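You operate a simulated robot arm through the tools that you are given. There is no shell and no other tool.

Carry out the task below with a simulated robot arm. There is one attempt and no reset: what you move stays moved.

## Task
Share out the square bottles on the top of the cable table. At the end: the purple pipe stands on top of the grey gauge; the black stopper stands on top of the green-topped cup; the clear square bottle labelled "95" from the top of the cable table is on top of the brown carton on the top of the cable table; the clear square bottle marked "56" from the top of the cable table is on top of the orange parts box (marked "BOLTS") on the top of the cable table; the clear square bottle marked "62" from the top of the cable table is in the grey drip tray on the top of the cable table; whatever was shut is shut again. Leave all else as you found it, and nothing knocked over.

The check looks at the end state, three seconds after you hand in, the way a careful person would. Anything else that was tipped, shoved, dropped, spilled or broken makes it a failure. A push-on lid holds only when it is set on centred and level and pressed home; a screw cap is set on level and turned clockwise until tight.

## Robot
A 6-joint arm with a two-finger gripper, fixed in place. Base frame: the origin is on the floor under the middle of its stand, x ahead of it, y to its left, z up; the work surface is at about z = 780. Readings come in mm, degrees, newtons and seconds.
With the tool pointing down near the work surface it reaches from about 100 to 700 mm from the base axis. Its first joint turns from -66.0 to 66.0 degrees. Payload 2.45 kg.
The tool frame sits at the grasp point between the pads (the TCP): z along the fingers, y along the line on which they close. The tips reach 30 mm beyond it. The gripper opens to 106 mm; its body begins 79 mm behind the TCP.
Orientation is that of the tool frame in the base frame, as a unit quaternion [x, y, z, w]. With the fingers straight down and closing along the base's y, the tool's x points along the base's -x, its y along +y and its z along -z.

## Interface
- The arm moves only by the tool drive_tool. Its argument "rows" is a list of rows, each a list of 7 numbers: the shift along the base's x, y, z in mm, then the turn, a rotation vector about the base's x, y, z in degrees, then the finger opening in mm, from 0 to 106. In form: [[dx, dy, dz, rx, ry, rz, fingers], ...]. A call has 1 to 20 rows; each row shifts and turns the commanded pose from where the row before left it. Each row takes 0.2 s and may step no farther than 50 mm and 8.6 degrees from the row before; otherwise, or with a gripper value out of range, the whole call is refused. A pose out of reach is approached as far as the arm can. The call stops where the force on the tool passes 40 N (or 10 N more than at its start, if that is more) or the arm is blocked; 0.2 s more then pass. Each finger travels about 153 mm/s and halts on what it meets, pressing with about 29 N; the grip force reading is that of the motor and also rises with nothing between the fingers. The clock runs only during rows and for 0.2 s after the last one: add rows that do not move to give the fingers time. The reply holds the time, the measured pose of the TCP, the force on the tool along the base axes, the opening and the grip force, in the units named above and with some noise, with the torque about the TCP (base axes, N m) and any sound that the robot's microphone picked up, and new pictures: "show" is both (left out), scene, wrist or none.
- Cameras (640 x 400 px; columns grow to the right, rows downward): "scene" is fixed at [65.5, 422.7, 1391.7]; the picture's right is [-0.54, -0.84, 0.00], its down [-0.61, 0.39, -0.69] and it looks along [0.58, -0.38, -0.72] (base axes); focal length 314 px, centre (320, 200). "wrist" rides on the gripper at [76, -2, -106] in the tool frame; the picture's right is [0.02, 1.00, 0.00], its down [-0.78, 0.02, -0.62] and it looks along [-0.62, 0.01, 0.78] (tool axes); focal length 247 px, centre (320, 200). There is no depth. A picture from a camera that has moved, and an enlarged one, comes with that camera's place and axes in the base frame and with its lens. The place of the scene camera against the robot may be out by one fixed shift of up to 18 mm in any direction.
- close_up(camera, box): a new picture of the part [left, top, right, bottom] of that camera's present view, enlarged. No time passes.
- finish_job(): hands the job in; it is judged then, once.

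Nothing tells you positions but the pictures and the camera data. Unless the task says otherwise, let go and move clear before handing in.

The tools are called after ">>>" as name(argument=value, ...) on one line, values as JSON. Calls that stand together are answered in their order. drive_tool: Moves the arm, as the interface text tells. Its arguments: {"type":"object","properties":{"rows":{"type":"array"},"show":{"type":"string","enum":["both","scene","wrist","none"]}},"required":["rows"]} The other tools are called the same way: close_up (camera, box) takes an enlarged picture of a part of a camera's view; finish_job () hands the job in.

At the start:

```text
t: 0.0
eef_pos: [354.4, 120.1, 1100.5]
tool_rot: [0.0, 1.0, -0.001, 0.002]
ft_force: [0.2, -0.5, -0.2]
wrist_torque: [0.02, 0.0, -0.01]
grip_width: 106.0
finger_force: 0.0
```

scene: 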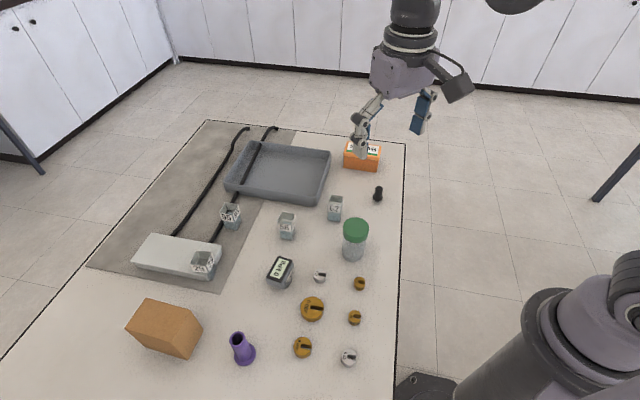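
wrist: 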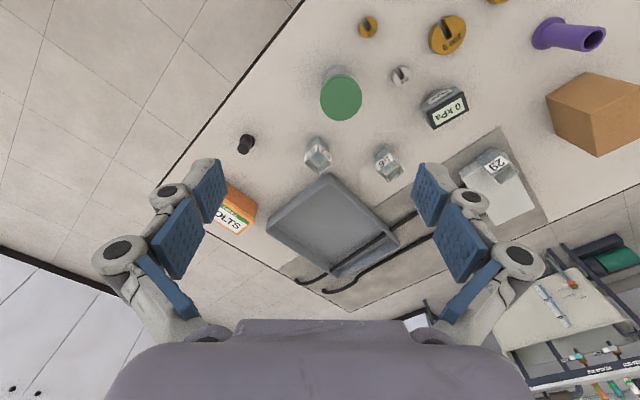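

I see a table with the tray, parts box, carton, bottles, weights, gauge, pipe, cup and stopper. First I'll take enlarged pictures to identify the labels and positions.

>>> close_up(camera="scene", box=[180, 170, 380, 295])

>>> close_up(camera="scene", box=[200, 250, 400, 375])

>>> close_up(camera="scene", box=[310, 110, 430, 185])

>>> close_up(camera="scene", box=[100, 180, 260, 280])

>>> close_up(camera="wrist", box=[300, 60, 540, 210])

```text
3.20 times, centred on (280, 232) of scene
camera zoom: at [65.5, 422.7, 1391.7], right [-0.54, -0.84, 0.0], down [-0.61, 0.39, -0.69], along [0.58, -0.38, -0.72], focal length 1006 px, centre (448, 96)
```

zoom: 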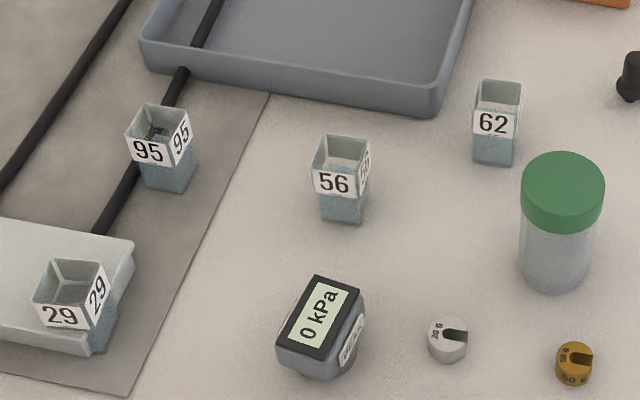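

```text
3.20 times, centred on (300, 312) of scene
camera zoom: at [65.5, 422.7, 1391.7], right [-0.54, -0.84, 0.0], down [-0.61, 0.39, -0.69], along [0.58, -0.38, -0.72], focal length 1006 px, centre (384, -160)
```

zoom: 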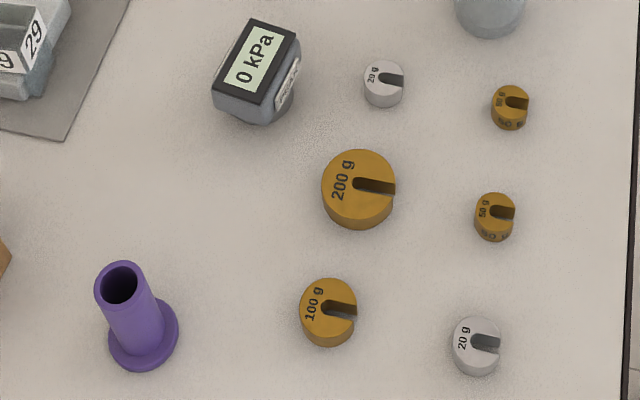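

```text
5.33 times, centred on (370, 148) of scene
camera zoom: at [65.5, 422.7, 1391.7], right [-0.54, -0.84, 0.0], down [-0.61, 0.39, -0.69], along [0.58, -0.38, -0.72], focal length 1678 px, centre (53, 480)
```

zoom: 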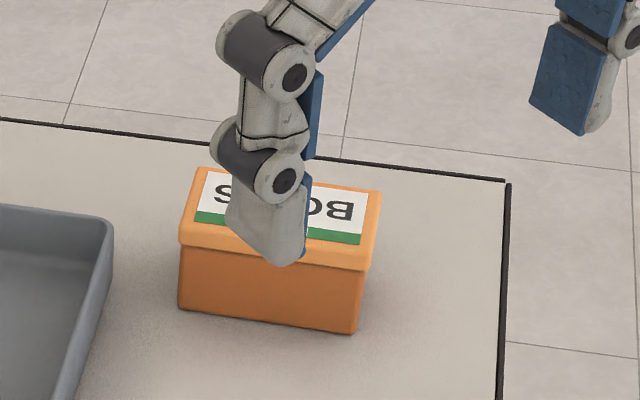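

```text
4.00 times, centred on (180, 230) of scene
camera zoom: at [65.5, 422.7, 1391.7], right [-0.54, -0.84, 0.0], down [-0.61, 0.39, -0.69], along [0.58, -0.38, -0.72], focal length 1258 px, centre (880, 80)
```

zoom: 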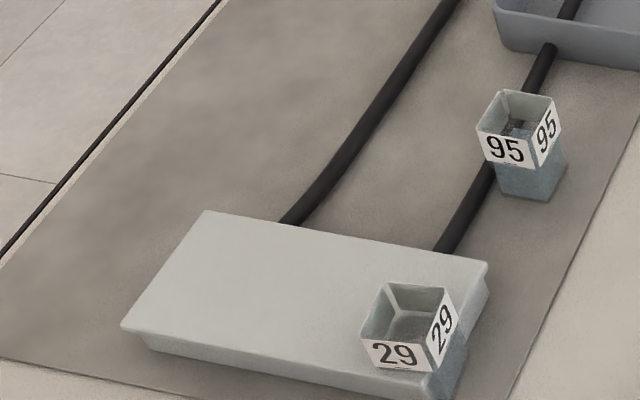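

```text
2.67 times, centred on (420, 135) of wrist
camera zoom: at [277.8, 119.0, 1206.3], right [-0.02, 1.0, 0.0], down [0.78, 0.02, 0.62], along [0.62, 0.01, -0.78], focal length 659 px, centre (53, 373)
```

zoom: 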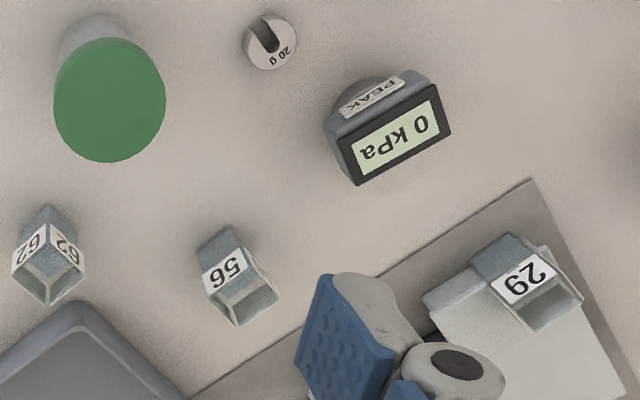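

The bottles are open square ones (62, 56, 95 and also 29, which must stay). I'll move the gripper above bottle 62 to get a precise wrist view.

>>> drive_tool(rows=[[26, -1, -20, 0, 0, 0, 106], [26, -1, -20, 0, 0, 0, 106], [26, -1, -20, 0, 0, 0, 106], [26, -1, -20, 0, 0, 0, 106], [26, -1, -20, 0, 0, 0, 106], [0, 0, 0, 0, 0, 0, 106]])

```text
t: 1.4
eef_pos: [482.9, 114.4, 999.6]
tool_rot: [-0.001, 1.0, -0.001, 0.001]
ft_force: [0.2, 0.6, 0.6]
wrist_torque: [-0.02, -0.01, 0.0]
grip_width: 105.8
finger_force: 0.1
camera wrist: at [406.8, 112.3, 1105.3], right [-0.02, 1.0, 0.0], down [0.78, 0.02, 0.62], along [0.62, 0.01, -0.78], focal length 247 px, centre (320, 200)
```

scene: 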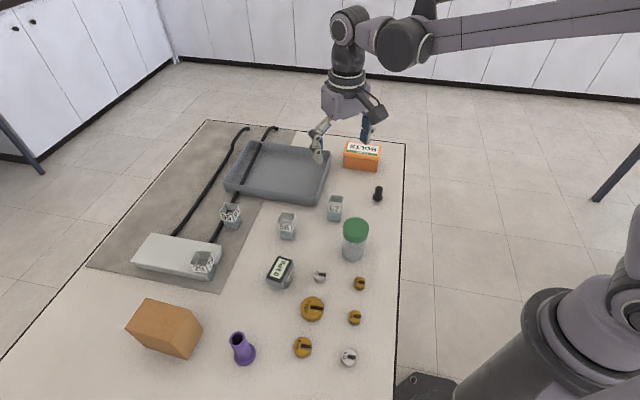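
wrist: 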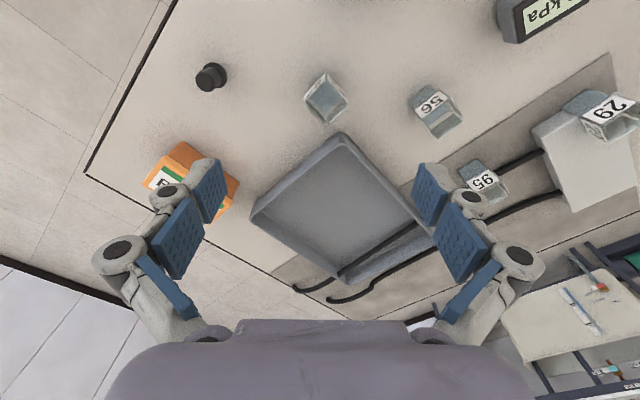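

>>> close_up(camera="wrist", box=[260, 40, 420, 140])

>>> close_up(camera="wrist", box=[390, 60, 640, 216])

>>> close_up(camera="wrist", box=[100, 40, 340, 190])

>>> close_up(camera="scene", box=[320, 120, 420, 220])

```text
4.00 times, centred on (340, 90) of wrist
camera zoom: at [406.8, 112.3, 1105.3], right [-0.02, 1.0, 0.0], down [0.78, 0.02, 0.62], along [0.62, 0.01, -0.78], focal length 988 px, centre (240, 640)
```

zoom: 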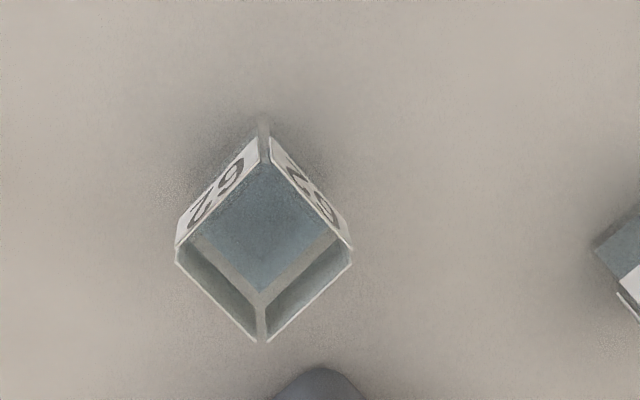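

```text
2.56 times, centred on (515, 138) of wrist
camera zoom: at [406.8, 112.3, 1105.3], right [-0.02, 1.0, 0.0], down [0.78, 0.02, 0.62], along [0.62, 0.01, -0.78], focal length 632 px, centre (-179, 359)
```

zoom: 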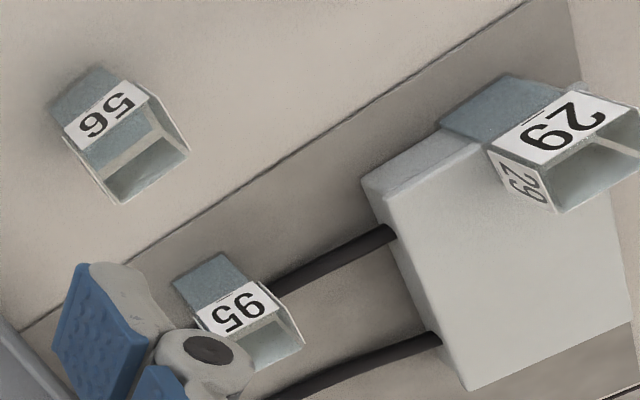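

```text
2.67 times, centred on (220, 115) of wrist
camera zoom: at [406.8, 112.3, 1105.3], right [-0.02, 1.0, 0.0], down [0.78, 0.02, 0.62], along [0.62, 0.01, -0.78], focal length 659 px, centre (587, 427)
```

zoom: 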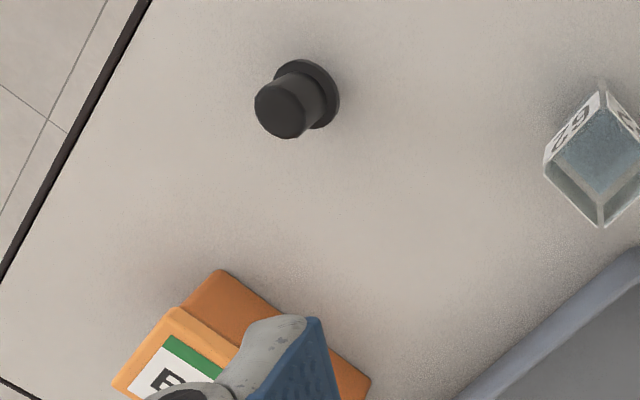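

```text
4.00 times, centred on (370, 170) of scene
camera zoom: at [65.5, 422.7, 1391.7], right [-0.54, -0.84, 0.0], down [-0.61, 0.39, -0.69], along [0.58, -0.38, -0.72], focal length 1258 px, centre (120, 320)
```

zoom: 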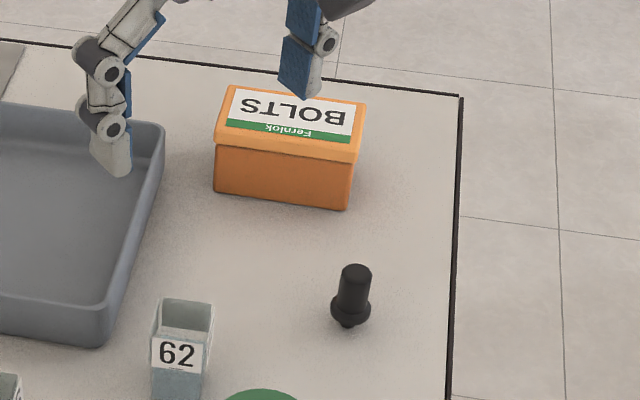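

Bottle 62 stands about [489, 119] with its faces at 45° to the base axes, and the tray corner is close at about [533, 141]. I'll rotate the tool +45° so the fingers avoid the tray corner, then look again.

>>> drive_tool(rows=[[1, 0.75, -10, 0, 0, 7.5, 90], [1, 0.75, -10, 0, 0, 7.5, 80], [1, 0.75, -10, 0, 0, 7.5, 76], [1, 0.75, -10, 0, 0, 7.5, 76], [1, 0.75, -10, 0, 0, 7.5, 76], [1, 0.75, -10, 0, 0, 7.5, 76], [0, 0, 0, 0, 0, 0, 76]])

```text
t: 3.0
eef_pos: [489.3, 119.9, 940.5]
tool_rot: [-0.385, 0.923, 0.0, 0.001]
ft_force: [0.2, 0.3, 1.0]
wrist_torque: [0.0, 0.02, 0.0]
grip_width: 76.2
finger_force: 0.1
camera wrist: at [436.9, 65.0, 1046.6], right [-0.72, 0.69, 0.0], down [0.54, 0.57, 0.62], along [0.43, 0.45, -0.78], focal length 247 px, centre (320, 200)
```

scene: 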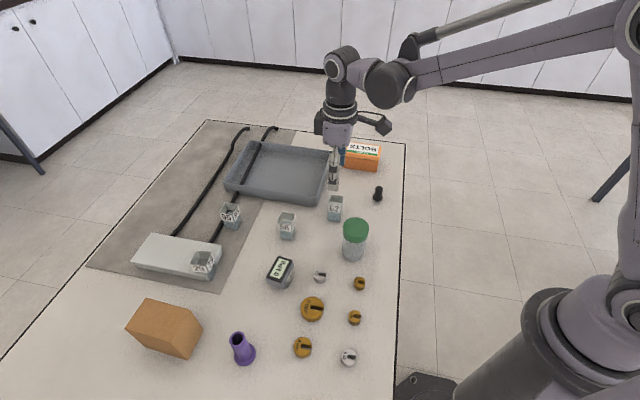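
wrist: 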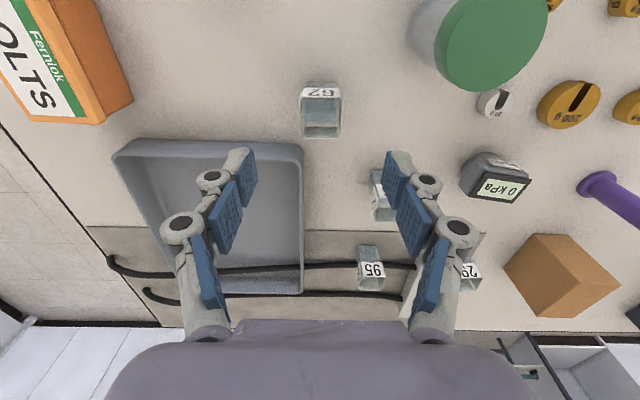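

>>> close_up(camera="wrist", box=[240, 60, 400, 160])

>>> close_up(camera="wrist", box=[100, 110, 340, 310])

>>> close_up(camera="wrist", box=[400, 130, 560, 230])

```text
4.00 times, centred on (320, 110) of wrist
camera zoom: at [436.9, 65.0, 1046.6], right [-0.72, 0.69, 0.0], down [0.54, 0.57, 0.62], along [0.43, 0.45, -0.78], focal length 988 px, centre (320, 560)
```

zoom: 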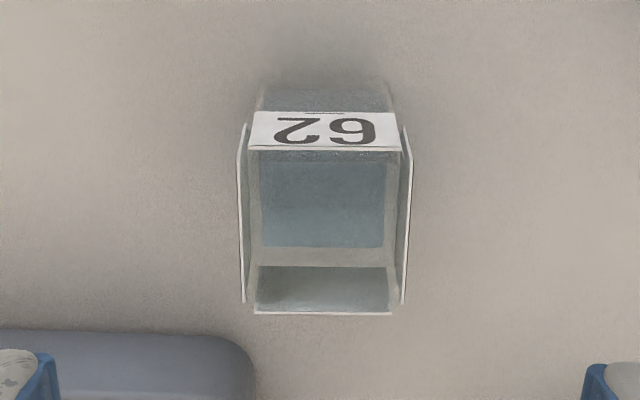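

```text
2.00 times, centred on (220, 210) of wrist
camera zoom: at [436.9, 65.0, 1046.6], right [-0.72, 0.69, 0.0], down [0.54, 0.57, 0.62], along [0.43, 0.45, -0.78], focal length 494 px, centre (520, 180)
```

zoom: 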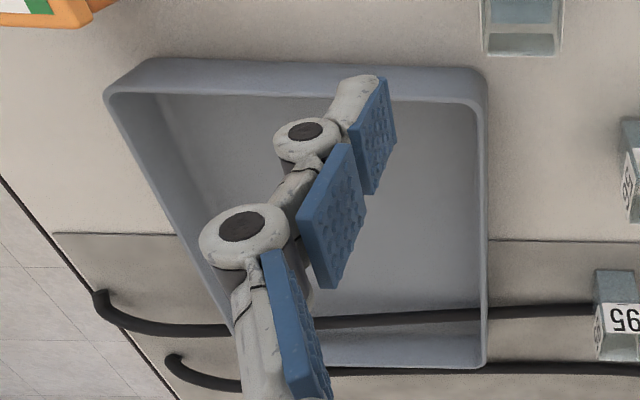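

```text
4.00 times, centred on (480, 180) of wrist
camera zoom: at [436.9, 65.0, 1046.6], right [-0.72, 0.69, 0.0], down [0.54, 0.57, 0.62], along [0.43, 0.45, -0.78], focal length 988 px, centre (-320, 280)
```

zoom: 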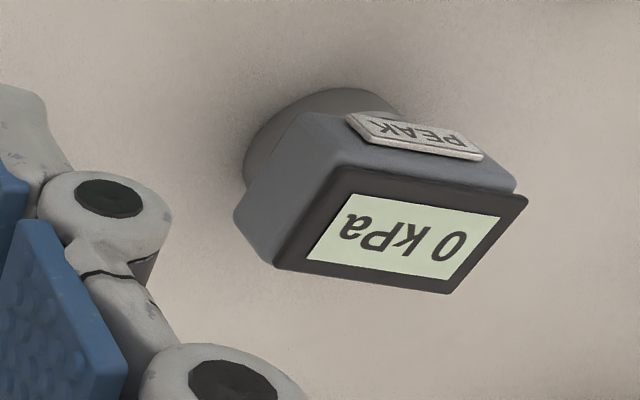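

Bottle 62 is centred under the tool (about 1 mm ahead), and the tray wall is about 40 mm ahead, clear of the fingers. Descending to grasp.

>>> drive_tool(rows=[[0.5, 0.5, -25, 0, 0, 0, 70], [0.4, 0.4, -25, 0, 0, 0, 70], [0, 0, -25, 0, 0, 0, 70], [0, 0, -20, 0, 0, 0, 70], [0, 0, -15, 0, 0, 0, 70], [0, 0, -10, 0, 0, 0, 70], [0, 0, 0, 0, 0, 0, 70]])

```text
t: 4.6
eef_pos: [490.0, 119.9, 820.6]
tool_rot: [-0.383, 0.924, 0.001, 0.001]
ft_force: [0.5, -0.7, 0.9]
wrist_torque: [-0.02, -0.03, 0.01]
grip_width: 70.0
finger_force: 0.2
camera wrist: at [437.5, 64.3, 926.3], right [-0.72, 0.69, 0.0], down [0.54, 0.57, 0.62], along [0.43, 0.45, -0.78], focal length 247 px, centre (320, 200)
```

scene: 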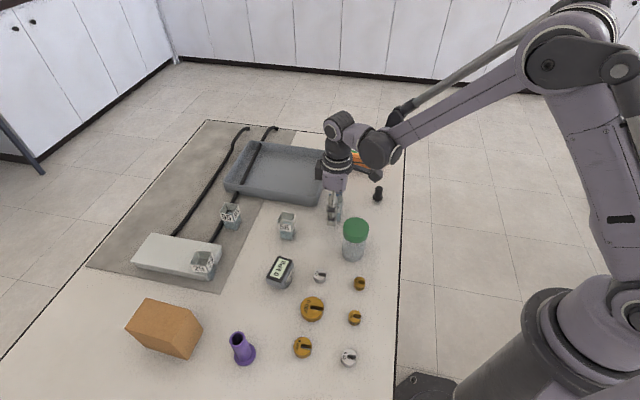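
wrist: 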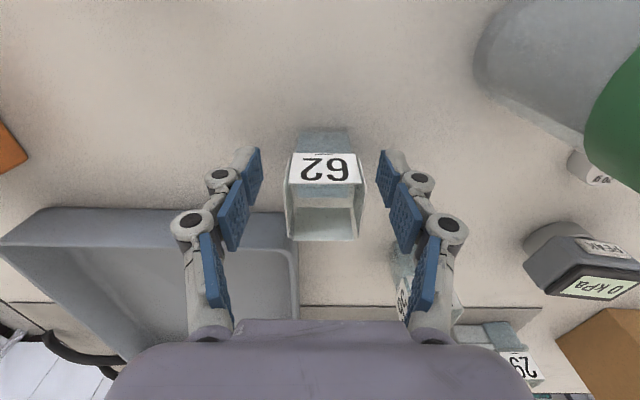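

>>> drive_tool(rows=[[0, 0, 0, 0, 0, 0, 50], [0, 0, 0, 0, 0, 0, 40], [0, 0, 0, 0, 0, 0, 34], [0, 0, 0, 0, 0, 0, 28], [0, 0, 0, 0, 0, 0, 24], [0, 0, 0, 0, 0, 0, 20]])

>>> close_up(camera="wrist", box=[220, 100, 420, 260])

```text
t: 6.0
eef_pos: [490.5, 118.9, 820.9]
tool_rot: [-0.382, 0.924, 0.0, 0.0]
ft_force: [0.0, 0.6, 1.1]
wrist_torque: [0.04, 0.02, -0.02]
grip_width: 32.5
finger_force: 28.8
camera wrist: at [437.6, 64.3, 926.5], right [-0.72, 0.69, 0.0], down [0.54, 0.57, 0.62], along [0.43, 0.45, -0.78], focal length 247 px, centre (320, 200)
```

scene: 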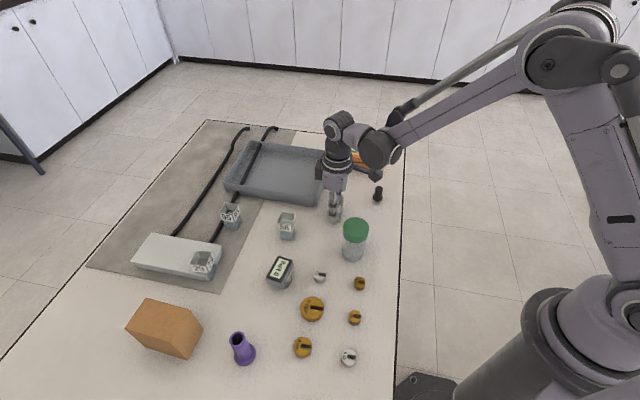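
wrist: 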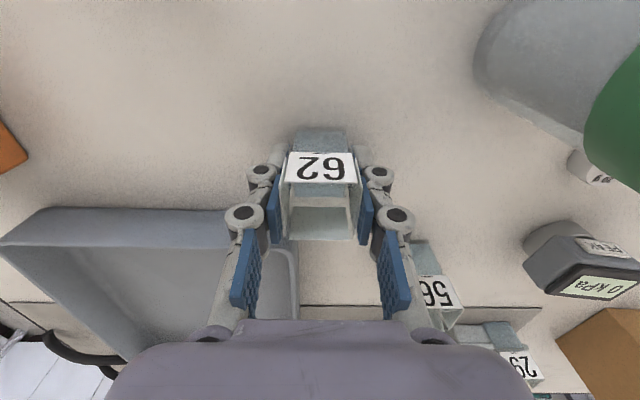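

```text
2.50 times, centred on (320, 180) of wrist
camera zoom: at [437.6, 64.3, 926.5], right [-0.72, 0.69, 0.0], down [0.54, 0.57, 0.62], along [0.43, 0.45, -0.78], focal length 617 px, centre (320, 250)
```

zoom: 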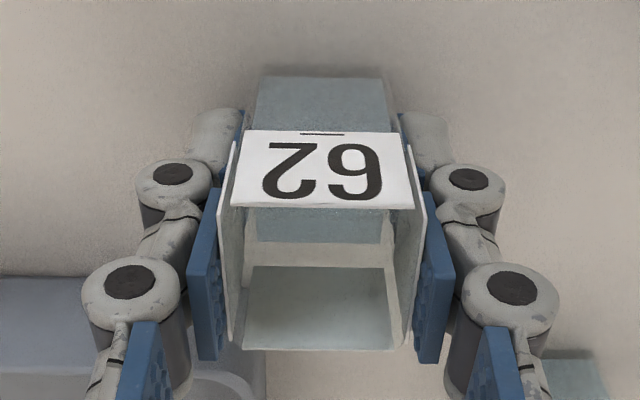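

Bottle 62 is held firmly (32.5 mm). Lift and carry it over the near part of the tray.

>>> drive_tool(rows=[[0, 0, 10, 0, 0, 0, 20], [0, 0, 20, 0, 0, 0, 20], [0, 0, 25, 0, 0, 0, 20], [0, 0, 25, 0, 0, 0, 20], [0, 0, 20, 0, 0, 0, 20], [15, 2, 0, 0, 0, 0, 20], [25, 3, 0, 0, 0, 0, 20], [25, 3, 0, 0, 0, 0, 20], [25, 3, 0, 0, 0, 0, 20], [25, 3, 0, 0, 0, 0, 20], [20, 2, 0, 0, 0, 0, 20], [14, 2, 0, 0, 0, 0, 20], [0, 0, 0, 0, 0, 0, 20]])

```text
t: 8.8
eef_pos: [640.4, 139.6, 920.2]
tool_rot: [-0.383, 0.924, 0.0, 0.001]
ft_force: [1.0, 0.6, -0.2]
wrist_torque: [0.02, 0.01, 0.0]
grip_width: 32.5
finger_force: 28.4
camera wrist: at [588.0, 83.7, 1027.2], right [-0.72, 0.69, 0.0], down [0.54, 0.57, 0.62], along [0.43, 0.45, -0.78], focal length 247 px, centre (320, 200)
```

scene: 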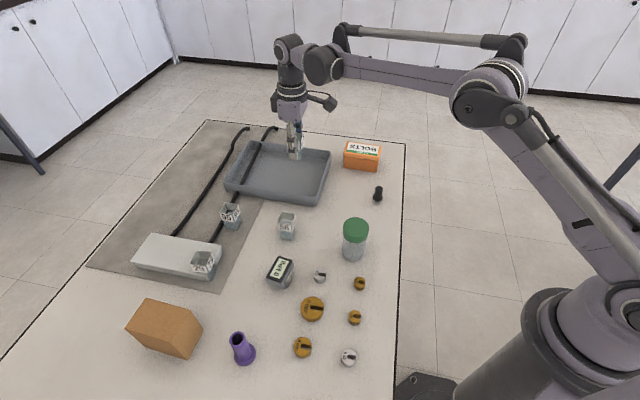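
wrist: 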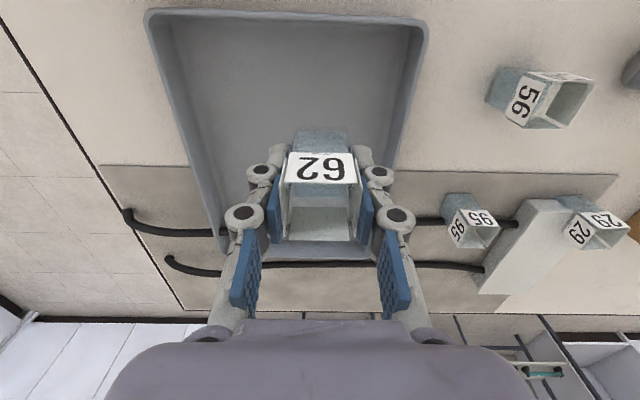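

The spot below is well inside the tray. Descending toward the tray floor, then slowly until touch.

>>> drive_tool(rows=[[0, 0, -20, 0, 0, 0, 20], [0, 0, -25, 0, 0, 0, 20], [0, 0, -20, 0, 0, 0, 20], [0, 0, -12, 0, 0, 0, 20], [0, 0, -8, 0, 0, 0, 20], [0, 0, -4, 0, 0, 0, 20], [0, 0, 0, 0, 0, 0, 20]])

```text
t: 10.4
eef_pos: [640.8, 140.9, 832.1]
tool_rot: [-0.383, 0.924, 0.001, 0.0]
ft_force: [0.4, 0.0, -0.6]
wrist_torque: [0.01, -0.02, 0.02]
grip_width: 32.9
finger_force: 28.8
camera wrist: at [588.6, 84.5, 936.9], right [-0.72, 0.69, 0.0], down [0.54, 0.57, 0.62], along [0.43, 0.45, -0.78], focal length 247 px, centre (320, 200)
```

scene: 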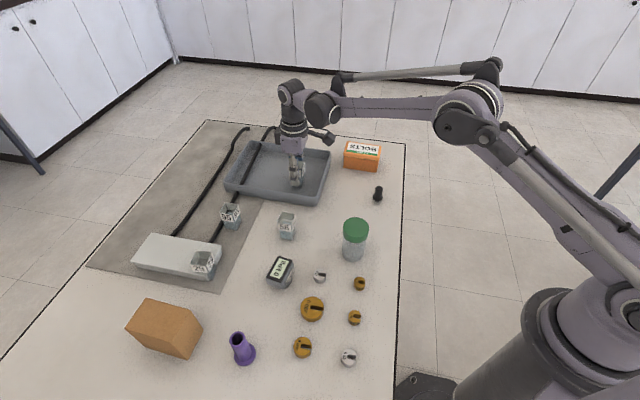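
wrist: 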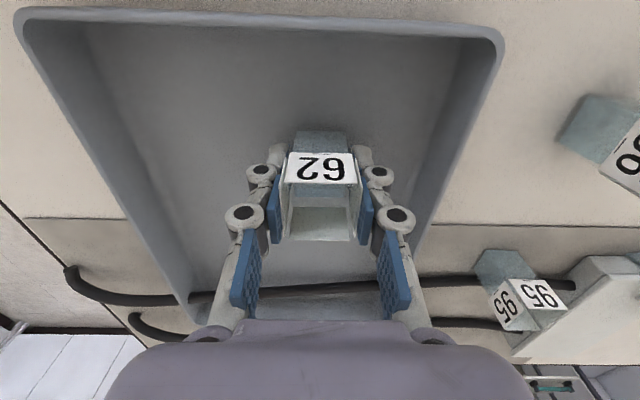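

>>> drive_tool(rows=[[0, 0, -1.5, 0, 0, 0, 20], [0, 0, -1.5, 0, 0, 0, 20], [0, 0, 0, 0, 0, 0, 20]], show="none")

```text
t: 11.2
eef_pos: [639.9, 139.3, 828.7]
tool_rot: [-0.383, 0.924, 0.001, 0.001]
ft_force: [-0.3, -0.2, 0.2]
wrist_torque: [0.0, 0.02, 0.01]
grip_width: 32.7
finger_force: 29.1
```

>>> drive_tool(rows=[[0, 0, -1.5, 0, 0, 0, 20], [0, 0, -1, 0, 0, 0, 20], [0, 0, 0, 0, 0, 0, 20]], show="none")

```text
t: 12.0
eef_pos: [640.6, 139.6, 824.8]
tool_rot: [-0.383, 0.924, 0.0, 0.0]
ft_force: [-0.6, -1.7, 5.1]
wrist_torque: [-0.05, 0.03, -0.02]
grip_width: 32.9
finger_force: 29.0
```

The bottle touches the tray floor (5 N). Releasing and lifting straight up.

>>> drive_tool(rows=[[0, 0, 0, 0, 0, 0, 34], [0, 0, 0, 0, 0, 0, 38], [0, 0, 0, 0, 0, 0, 46], [0, 0, 0, 0, 0, 0, 54], [0, 0, 0, 0, 0, 0, 60], [0, 0, 0, 0, 0, 0, 60]])

```text
t: 13.4
eef_pos: [640.5, 139.6, 825.3]
tool_rot: [-0.382, 0.924, 0.001, 0.001]
ft_force: [0.0, 0.9, 0.5]
wrist_torque: [0.0, -0.01, -0.01]
grip_width: 60.2
finger_force: 0.0
camera wrist: at [588.6, 84.1, 931.1], right [-0.72, 0.69, 0.0], down [0.54, 0.57, 0.62], along [0.43, 0.45, -0.78], focal length 247 px, centre (320, 200)
```

scene: 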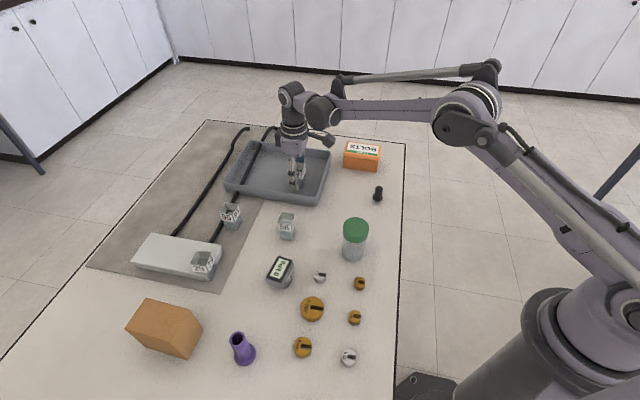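
wrist: 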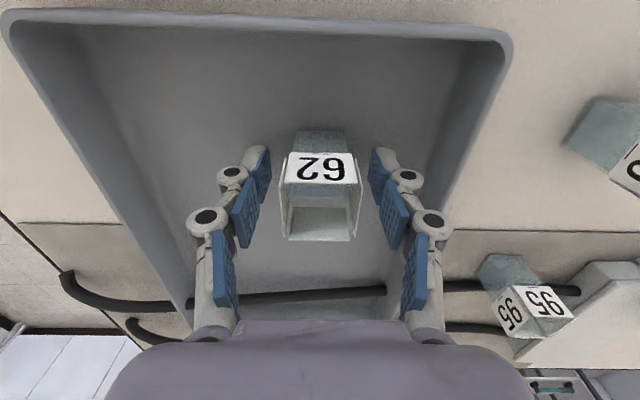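

Bottle 62 stands upright in the tray. Now lifting and moving above bottle 56 (about [503, 249], faces turned ≈39°).

>>> drive_tool(rows=[[0, 0, 20, 0, 0, 0, 60], [0, 0, 30, 0, 0, 0, 60], [0, 0, 40, 0, 0, 0, 70], [0, 0, 40, 0, 0, 0, 76], [-27, 22, 0, 0, 0, -1, 76], [-28, 22, 0, 0, 0, -1, 76], [-28, 22, 0, 0, 0, -1, 76], [-27, 22, 0, 0, 0, -1.5, 76], [-27, 22, 0, 0, 0, -1.5, 76], [0, 0, 0, 0, 0, 0, 76]])

>>> close_up(camera="wrist", box=[240, 60, 400, 160])

>>> close_up(camera="scene", box=[220, 120, 400, 220])

```text
t: 15.6
eef_pos: [501.1, 250.0, 956.9]
tool_rot: [-0.334, 0.942, 0.001, 0.001]
ft_force: [0.5, -0.4, 0.4]
wrist_torque: [0.0, 0.02, 0.02]
grip_width: 76.0
finger_force: 0.1
camera wrist: at [443.9, 199.9, 1062.5], right [-0.65, 0.76, 0.0], down [0.6, 0.51, 0.62], along [0.48, 0.4, -0.78], focal length 247 px, centre (320, 200)
```

scene: 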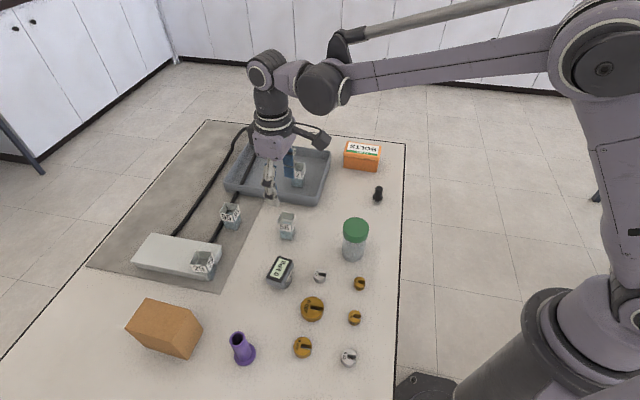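
wrist: 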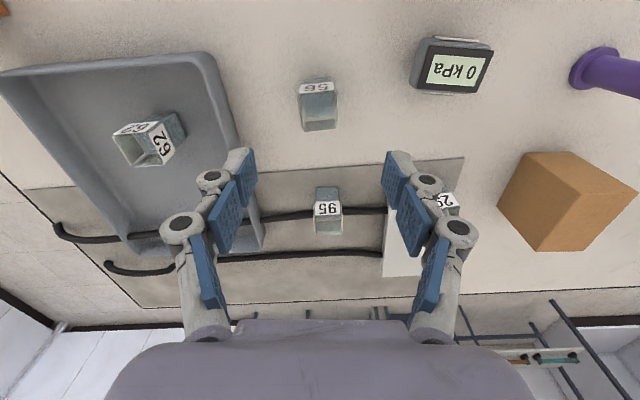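

```text
4.00 times, centred on (320, 110) of wrist
camera zoom: at [443.9, 199.9, 1062.5], right [-0.65, 0.76, 0.0], down [0.6, 0.51, 0.62], along [0.48, 0.4, -0.78], focal length 988 px, centre (320, 560)
```

zoom: 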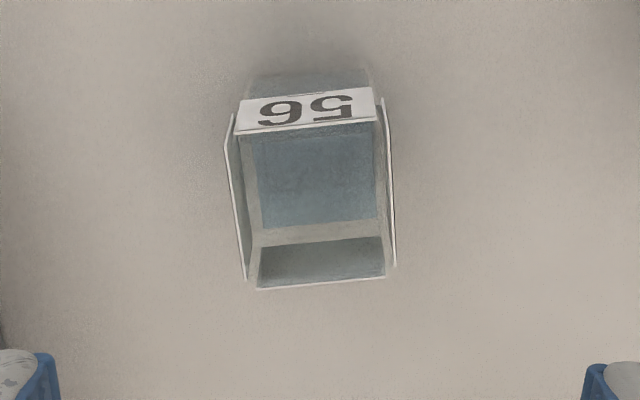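

```text
3.56 times, centred on (310, 170) of scene
camera zoom: at [65.5, 422.7, 1391.7], right [-0.54, -0.84, 0.0], down [-0.61, 0.39, -0.69], along [0.58, -0.38, -0.72], focal length 1118 px, centre (356, 307)
```

zoom: 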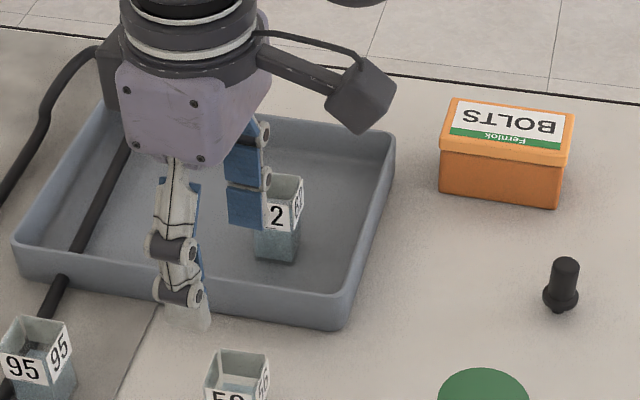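

Bottle 56 is at about [503, 249] and needs +6° rotation (back to 45°). Adjusting and descending.

>>> drive_tool(rows=[[0.9, -0.5, -10, 0, 0, 3, 70], [0.9, -0.5, -20, 0, 0, 3, 70], [0, 0, -25, 0, 0, 0, 70], [0, 0, -15, 0, 0, 0, 70], [0, 0, 0, 0, 0, 0, 70]])

>>> close_up(camera="wrist", box=[220, 60, 420, 185])

```text
t: 16.8
eef_pos: [505.5, 246.5, 885.0]
tool_rot: [-0.382, 0.924, 0.001, 0.0]
ft_force: [-0.3, 0.2, 0.4]
wrist_torque: [-0.02, -0.01, -0.01]
grip_width: 69.9
finger_force: 0.0
camera wrist: at [453.1, 191.6, 991.5], right [-0.72, 0.69, 0.0], down [0.54, 0.57, 0.62], along [0.43, 0.45, -0.78], focal length 247 px, centre (320, 200)
```

scene: 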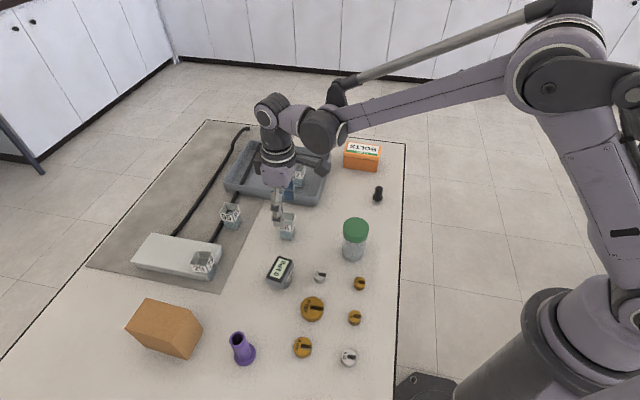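
wrist: 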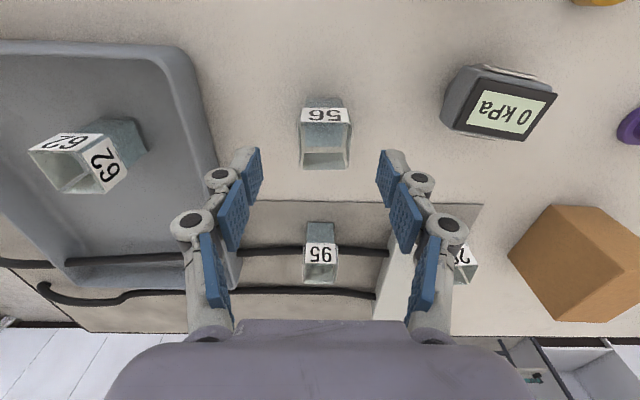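

```text
3.20 times, centred on (320, 122) of wrist
camera zoom: at [453.1, 191.6, 991.5], right [-0.72, 0.69, 0.0], down [0.54, 0.57, 0.62], along [0.43, 0.45, -0.78], focal length 790 px, centre (320, 448)
```

zoom: 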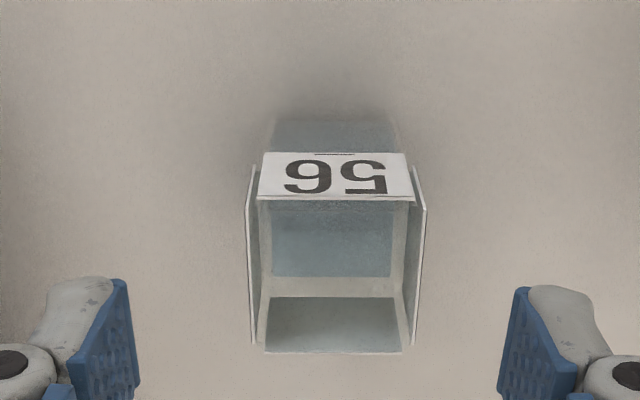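

>>> drive_tool(rows=[[-0.6, 1.0, -15, 0, 0, 0, 70], [-0.6, 1.0, -20, 0, 0, 0, 70], [0, 0, -15, 0, 0, 0, 70], [0, 0, -10, 0, 0, 0, 70], [0, 0, -4, 0, 0, 0, 70], [0, 0, 0, 0, 0, 0, 50], [0, 0, 0, 0, 0, 0, 40], [0, 0, 0, 0, 0, 0, 34], [0, 0, 0, 0, 0, 0, 28], [0, 0, 0, 0, 0, 0, 24], [0, 0, 0, 0, 0, 0, 20]])

```text
t: 19.2
eef_pos: [502.2, 250.2, 822.3]
tool_rot: [-0.383, 0.924, 0.0, 0.001]
ft_force: [0.5, 0.4, 0.5]
wrist_torque: [-0.02, 0.01, 0.0]
grip_width: 32.5
finger_force: 29.0
camera wrist: at [450.3, 194.6, 928.2], right [-0.72, 0.69, 0.0], down [0.54, 0.57, 0.62], along [0.43, 0.45, -0.78], focal length 247 px, centre (320, 200)
```

scene: 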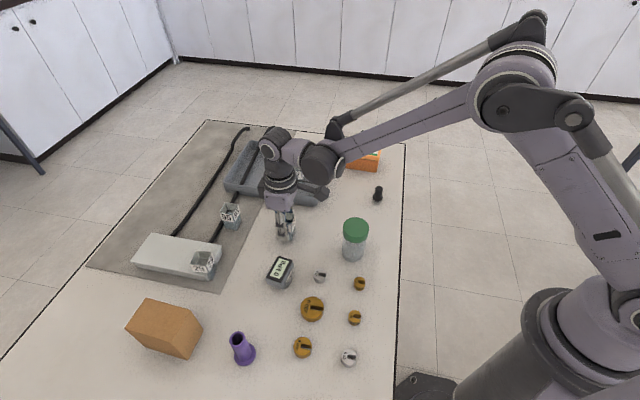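
wrist: 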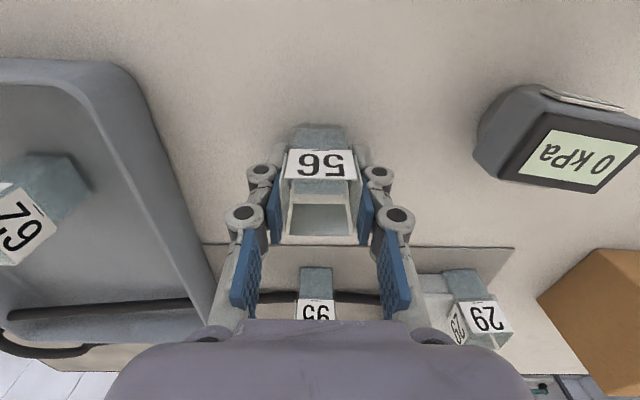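

Bottle 56 is held. Lifting and carrying it over the orange box at roughly [611, -62], aligned at 45° as well.

>>> drive_tool(rows=[[0, 0, 10, 0, 0, 0, 20], [0, 0, 25, 0, 0, 0, 20], [0, 0, 30, 0, 0, 0, 20], [0, 0, 30, 0, 0, 0, 20], [0, 0, 25, 0, 0, 0, 20], [0, 0, 18, 0, 0, 0, 20], [4, -12, 0, 0, 0, 0, 20], [8, -24, 0, 0, 0, 0, 20], [9, -26, 0, 0, 0, 0, 20], [10, -28, 0, 0, 0, 0, 20], [10, -28, 0, 0, 0, 0, 20], [10, -28, 0, 0, 0, 0, 20], [10, -28, 0, 0, 0, 0, 20], [10, -28, 0, 0, 0, 0, 20], [10, -28, 0, 0, 0, 0, 20], [9, -26, 0, 0, 0, 0, 20], [9, -26, 0, 0, 0, 0, 20], [6, -18, 0, 0, 0, 0, 20], [4, -12, 0, 0, 0, 0, 20], [0, 0, 0, 0, 0, 0, 20]])

>>> close_up(camera="wrist", box=[220, 20, 420, 220])

```text
t: 23.4
eef_pos: [611.7, -59.3, 962.2]
tool_rot: [-0.383, 0.924, 0.0, 0.001]
ft_force: [-0.1, 0.9, -1.4]
wrist_torque: [0.0, 0.01, 0.01]
grip_width: 32.9
finger_force: 29.3
camera wrist: at [559.6, -114.6, 1067.2], right [-0.72, 0.69, 0.0], down [0.54, 0.57, 0.62], along [0.43, 0.45, -0.78], focal length 247 px, centre (320, 200)
```

scene: 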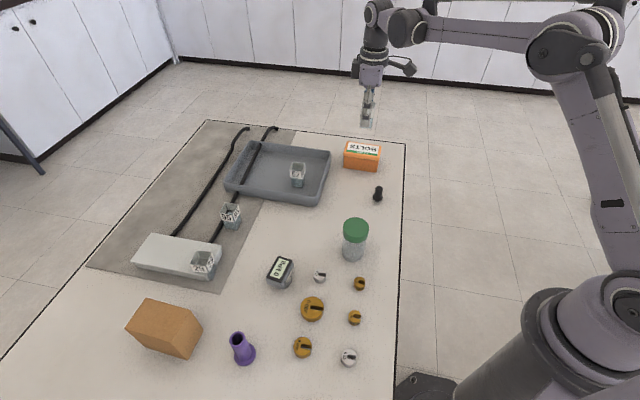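
wrist: 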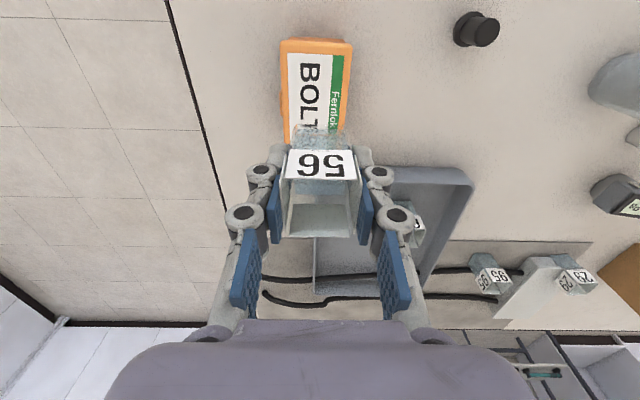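

```text
2.00 times, centred on (320, 120) of wrist
camera zoom: at [559.6, -114.6, 1067.2], right [-0.72, 0.69, 0.0], down [0.54, 0.57, 0.62], along [0.43, 0.45, -0.78], focal length 494 px, centre (320, 360)
```

zoom: 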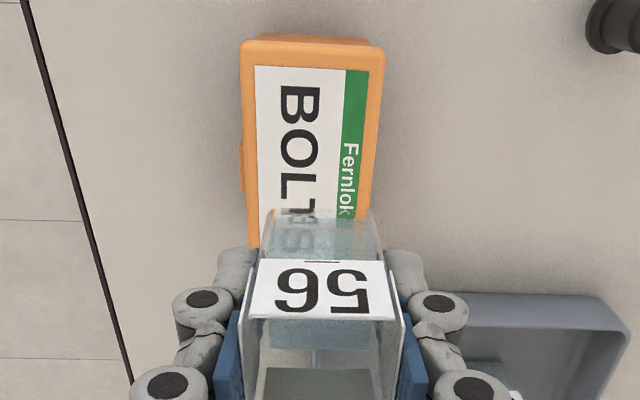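

The bottle needs about 4 mm shift sideways to be centred on the box. Adjusting and descending toward the lid.

>>> drive_tool(rows=[[1.3, -1.3, -10, 0, 0, 0, 20], [1.4, -1.3, -20, 0, 0, 0, 20], [0, 0, -20, 0, 0, 0, 20], [0, 0, -12, 0, 0, 0, 20], [0, 0, -6, 0, 0, 0, 20], [0, 0, -4, 0, 0, 0, 20], [0, 0, 0, 0, 0, 0, 20]])

>>> close_up(camera="scene", box=[320, 90, 420, 190])

```text
t: 25.0
eef_pos: [615.4, -64.1, 887.2]
tool_rot: [-0.383, 0.924, 0.0, 0.001]
ft_force: [-0.4, 0.2, -0.2]
wrist_torque: [0.0, 0.02, 0.01]
grip_width: 32.9
finger_force: 28.8
camera wrist: at [562.1, -119.0, 993.3], right [-0.72, 0.69, 0.0], down [0.54, 0.57, 0.62], along [0.43, 0.45, -0.78], focal length 247 px, centre (320, 200)
```

scene: 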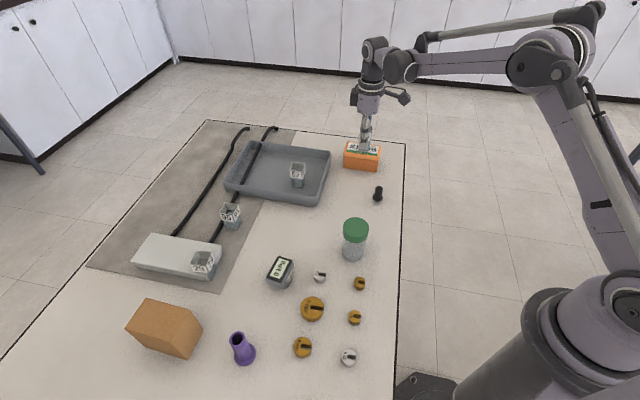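
wrist: 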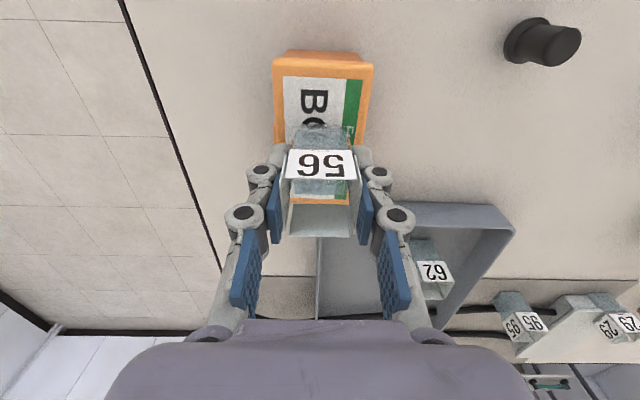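

```text
4.00 times, centred on (370, 140) of scene
camera zoom: at [65.5, 422.7, 1391.7], right [-0.54, -0.84, 0.0], down [-0.61, 0.39, -0.69], along [0.58, -0.38, -0.72], focal length 1258 px, centre (120, 440)
```

zoom: 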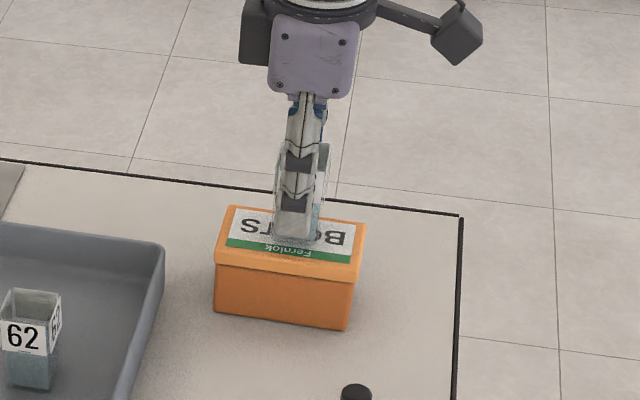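

>>> drive_tool(rows=[[0, 0, -3, 0, 0, 0, 20], [0, 0, -2, 0, 0, 0, 20], [0, 0, -2, 0, 0, 0, 20], [0, 0, -1.5, 0, 0, 0, 20], [0, 0, 0, 0, 0, 0, 20]], show="none")

```text
t: 26.2
eef_pos: [614.3, -63.1, 879.6]
tool_rot: [-0.384, 0.923, 0.0, 0.0]
ft_force: [-0.4, 1.5, 27.0]
wrist_torque: [0.07, 0.04, 0.01]
grip_width: 32.9
finger_force: 29.1
```

>>> drive_tool(rows=[[0, 0, 0.8, 0, 0, 0, 20], [0, 0, 0, 0, 0, 0, 20]], show="none")

```text
t: 26.8
eef_pos: [615.0, -63.3, 880.5]
tool_rot: [-0.383, 0.924, -0.001, 0.001]
ft_force: [-0.5, 4.5, 9.4]
wrist_torque: [0.17, 0.02, -0.02]
grip_width: 32.9
finger_force: 29.0
```

The bottle rests on the lid with light force (≈9 N). Easing off a touch and releasing.

>>> drive_tool(rows=[[0, 0, 0.3, 0, 0, 0, 20], [0, 0, 0, 0, 0, 0, 34], [0, 0, 0, 0, 0, 0, 38], [0, 0, 0, 0, 0, 0, 46], [0, 0, 0, 0, 0, 0, 54], [0, 0, 0, 0, 0, 0, 62], [0, 0, 0, 0, 0, 0, 62]])

>>> close_up(camera="scene", box=[320, 90, 420, 190])

```text
t: 28.4
eef_pos: [615.0, -62.7, 881.2]
tool_rot: [-0.382, 0.924, 0.001, 0.001]
ft_force: [0.2, -0.2, 0.4]
wrist_torque: [-0.03, 0.03, 0.03]
grip_width: 62.0
finger_force: 0.1
camera wrist: at [562.1, -119.1, 986.4], right [-0.72, 0.69, 0.0], down [0.54, 0.57, 0.62], along [0.43, 0.45, -0.78], focal length 247 px, centre (320, 200)
```

scene: 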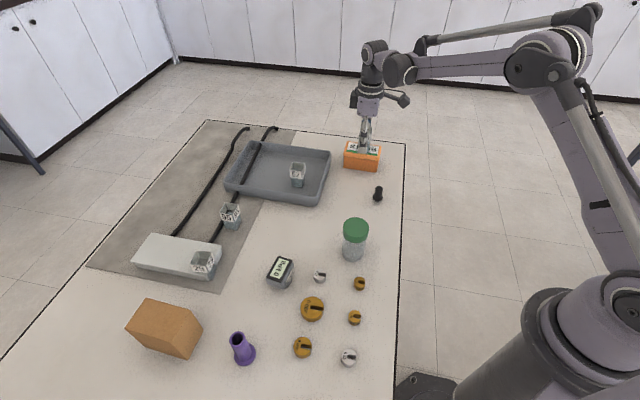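
wrist: 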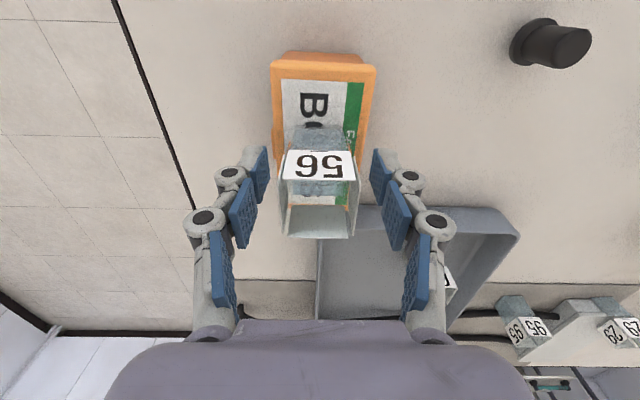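

```text
4.00 times, centred on (370, 140) of scene
camera zoom: at [65.5, 422.7, 1391.7], right [-0.54, -0.84, 0.0], down [-0.61, 0.39, -0.69], along [0.58, -0.38, -0.72], focal length 1258 px, centre (120, 440)
```

zoom: 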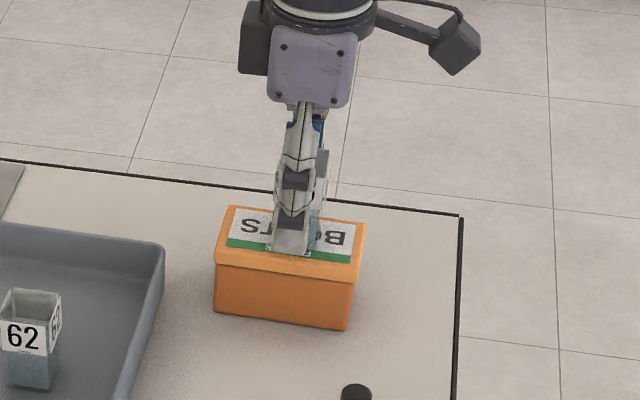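

Bottle 56 stands on the box. Lifting off and moving above the black stopper (about [476, -13]), rotating the tool back to 0°.

>>> drive_tool(rows=[[0, 0, 15, 0, 0, 0, 62], [0, 0, 25, 0, 0, 0, 62], [0, 0, 30, 0, 0, 0, 70], [0, 0, 20, 0, 0, 0, 70], [-20, 7, 0, 0, 0, -7.5, 70], [-24, 8.5, 0, 0, 0, -7.5, 70], [-25, 8.5, 0, 0, 0, -7.5, 70], [-25, 8.5, 0, 0, 0, -7.5, 70], [-25, 8.5, 0, 0, 0, -7.5, 70], [-20, 8, 0, 0, 0, -7.5, 70], [0, 0, 0, 0, 0, 0, 70]])

>>> close_up(camera="wrist", box=[240, 50, 400, 150])

>>> close_up(camera="scene", box=[340, 120, 420, 220])

```text
t: 30.8
eef_pos: [476.2, -11.7, 972.9]
tool_rot: [0.001, 1.0, 0.001, 0.002]
ft_force: [0.6, 0.2, -0.1]
wrist_torque: [0.01, -0.01, 0.02]
grip_width: 69.9
finger_force: 0.1
camera wrist: at [399.7, -13.2, 1076.6], right [-0.02, 1.0, 0.0], down [0.78, 0.02, 0.62], along [0.62, 0.01, -0.78], focal length 247 px, centre (320, 200)
```

scene: 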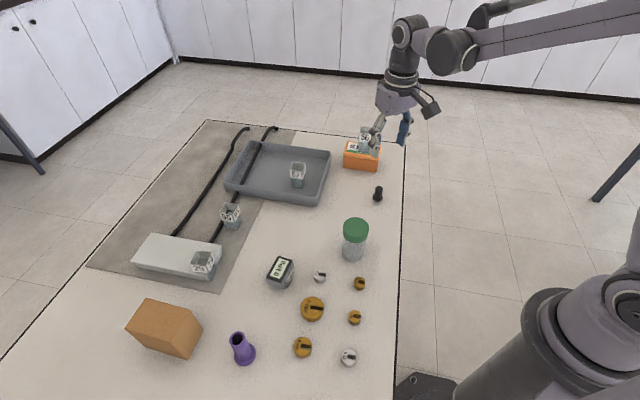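
wrist: 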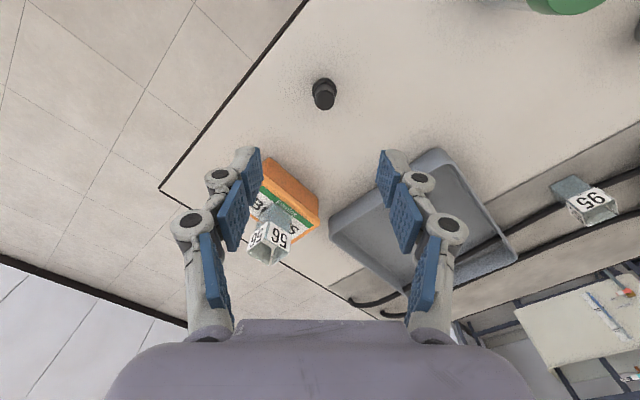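

```text
4.00 times, centred on (320, 100) of wrist
camera zoom: at [399.7, -13.2, 1076.6], right [-0.02, 1.0, 0.0], down [0.78, 0.02, 0.62], along [0.62, 0.01, -0.78], focal length 988 px, centre (320, 600)
```

zoom: 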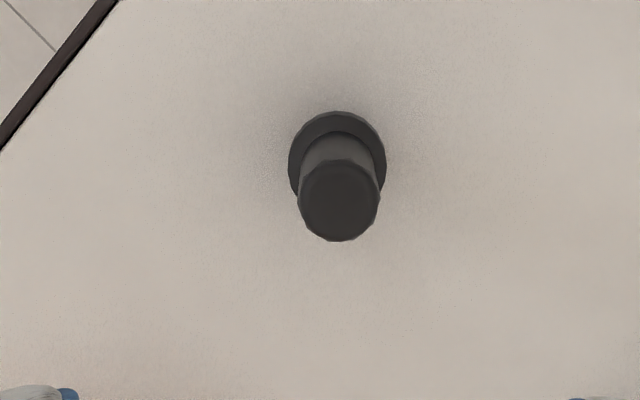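

```text
4.00 times, centred on (380, 170) of scene
camera zoom: at [65.5, 422.7, 1391.7], right [-0.54, -0.84, 0.0], down [-0.61, 0.39, -0.69], along [0.58, -0.38, -0.72], focal length 1258 px, centre (80, 320)
```

zoom: 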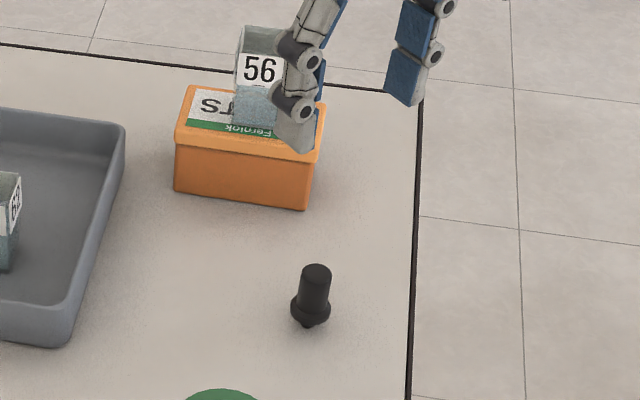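

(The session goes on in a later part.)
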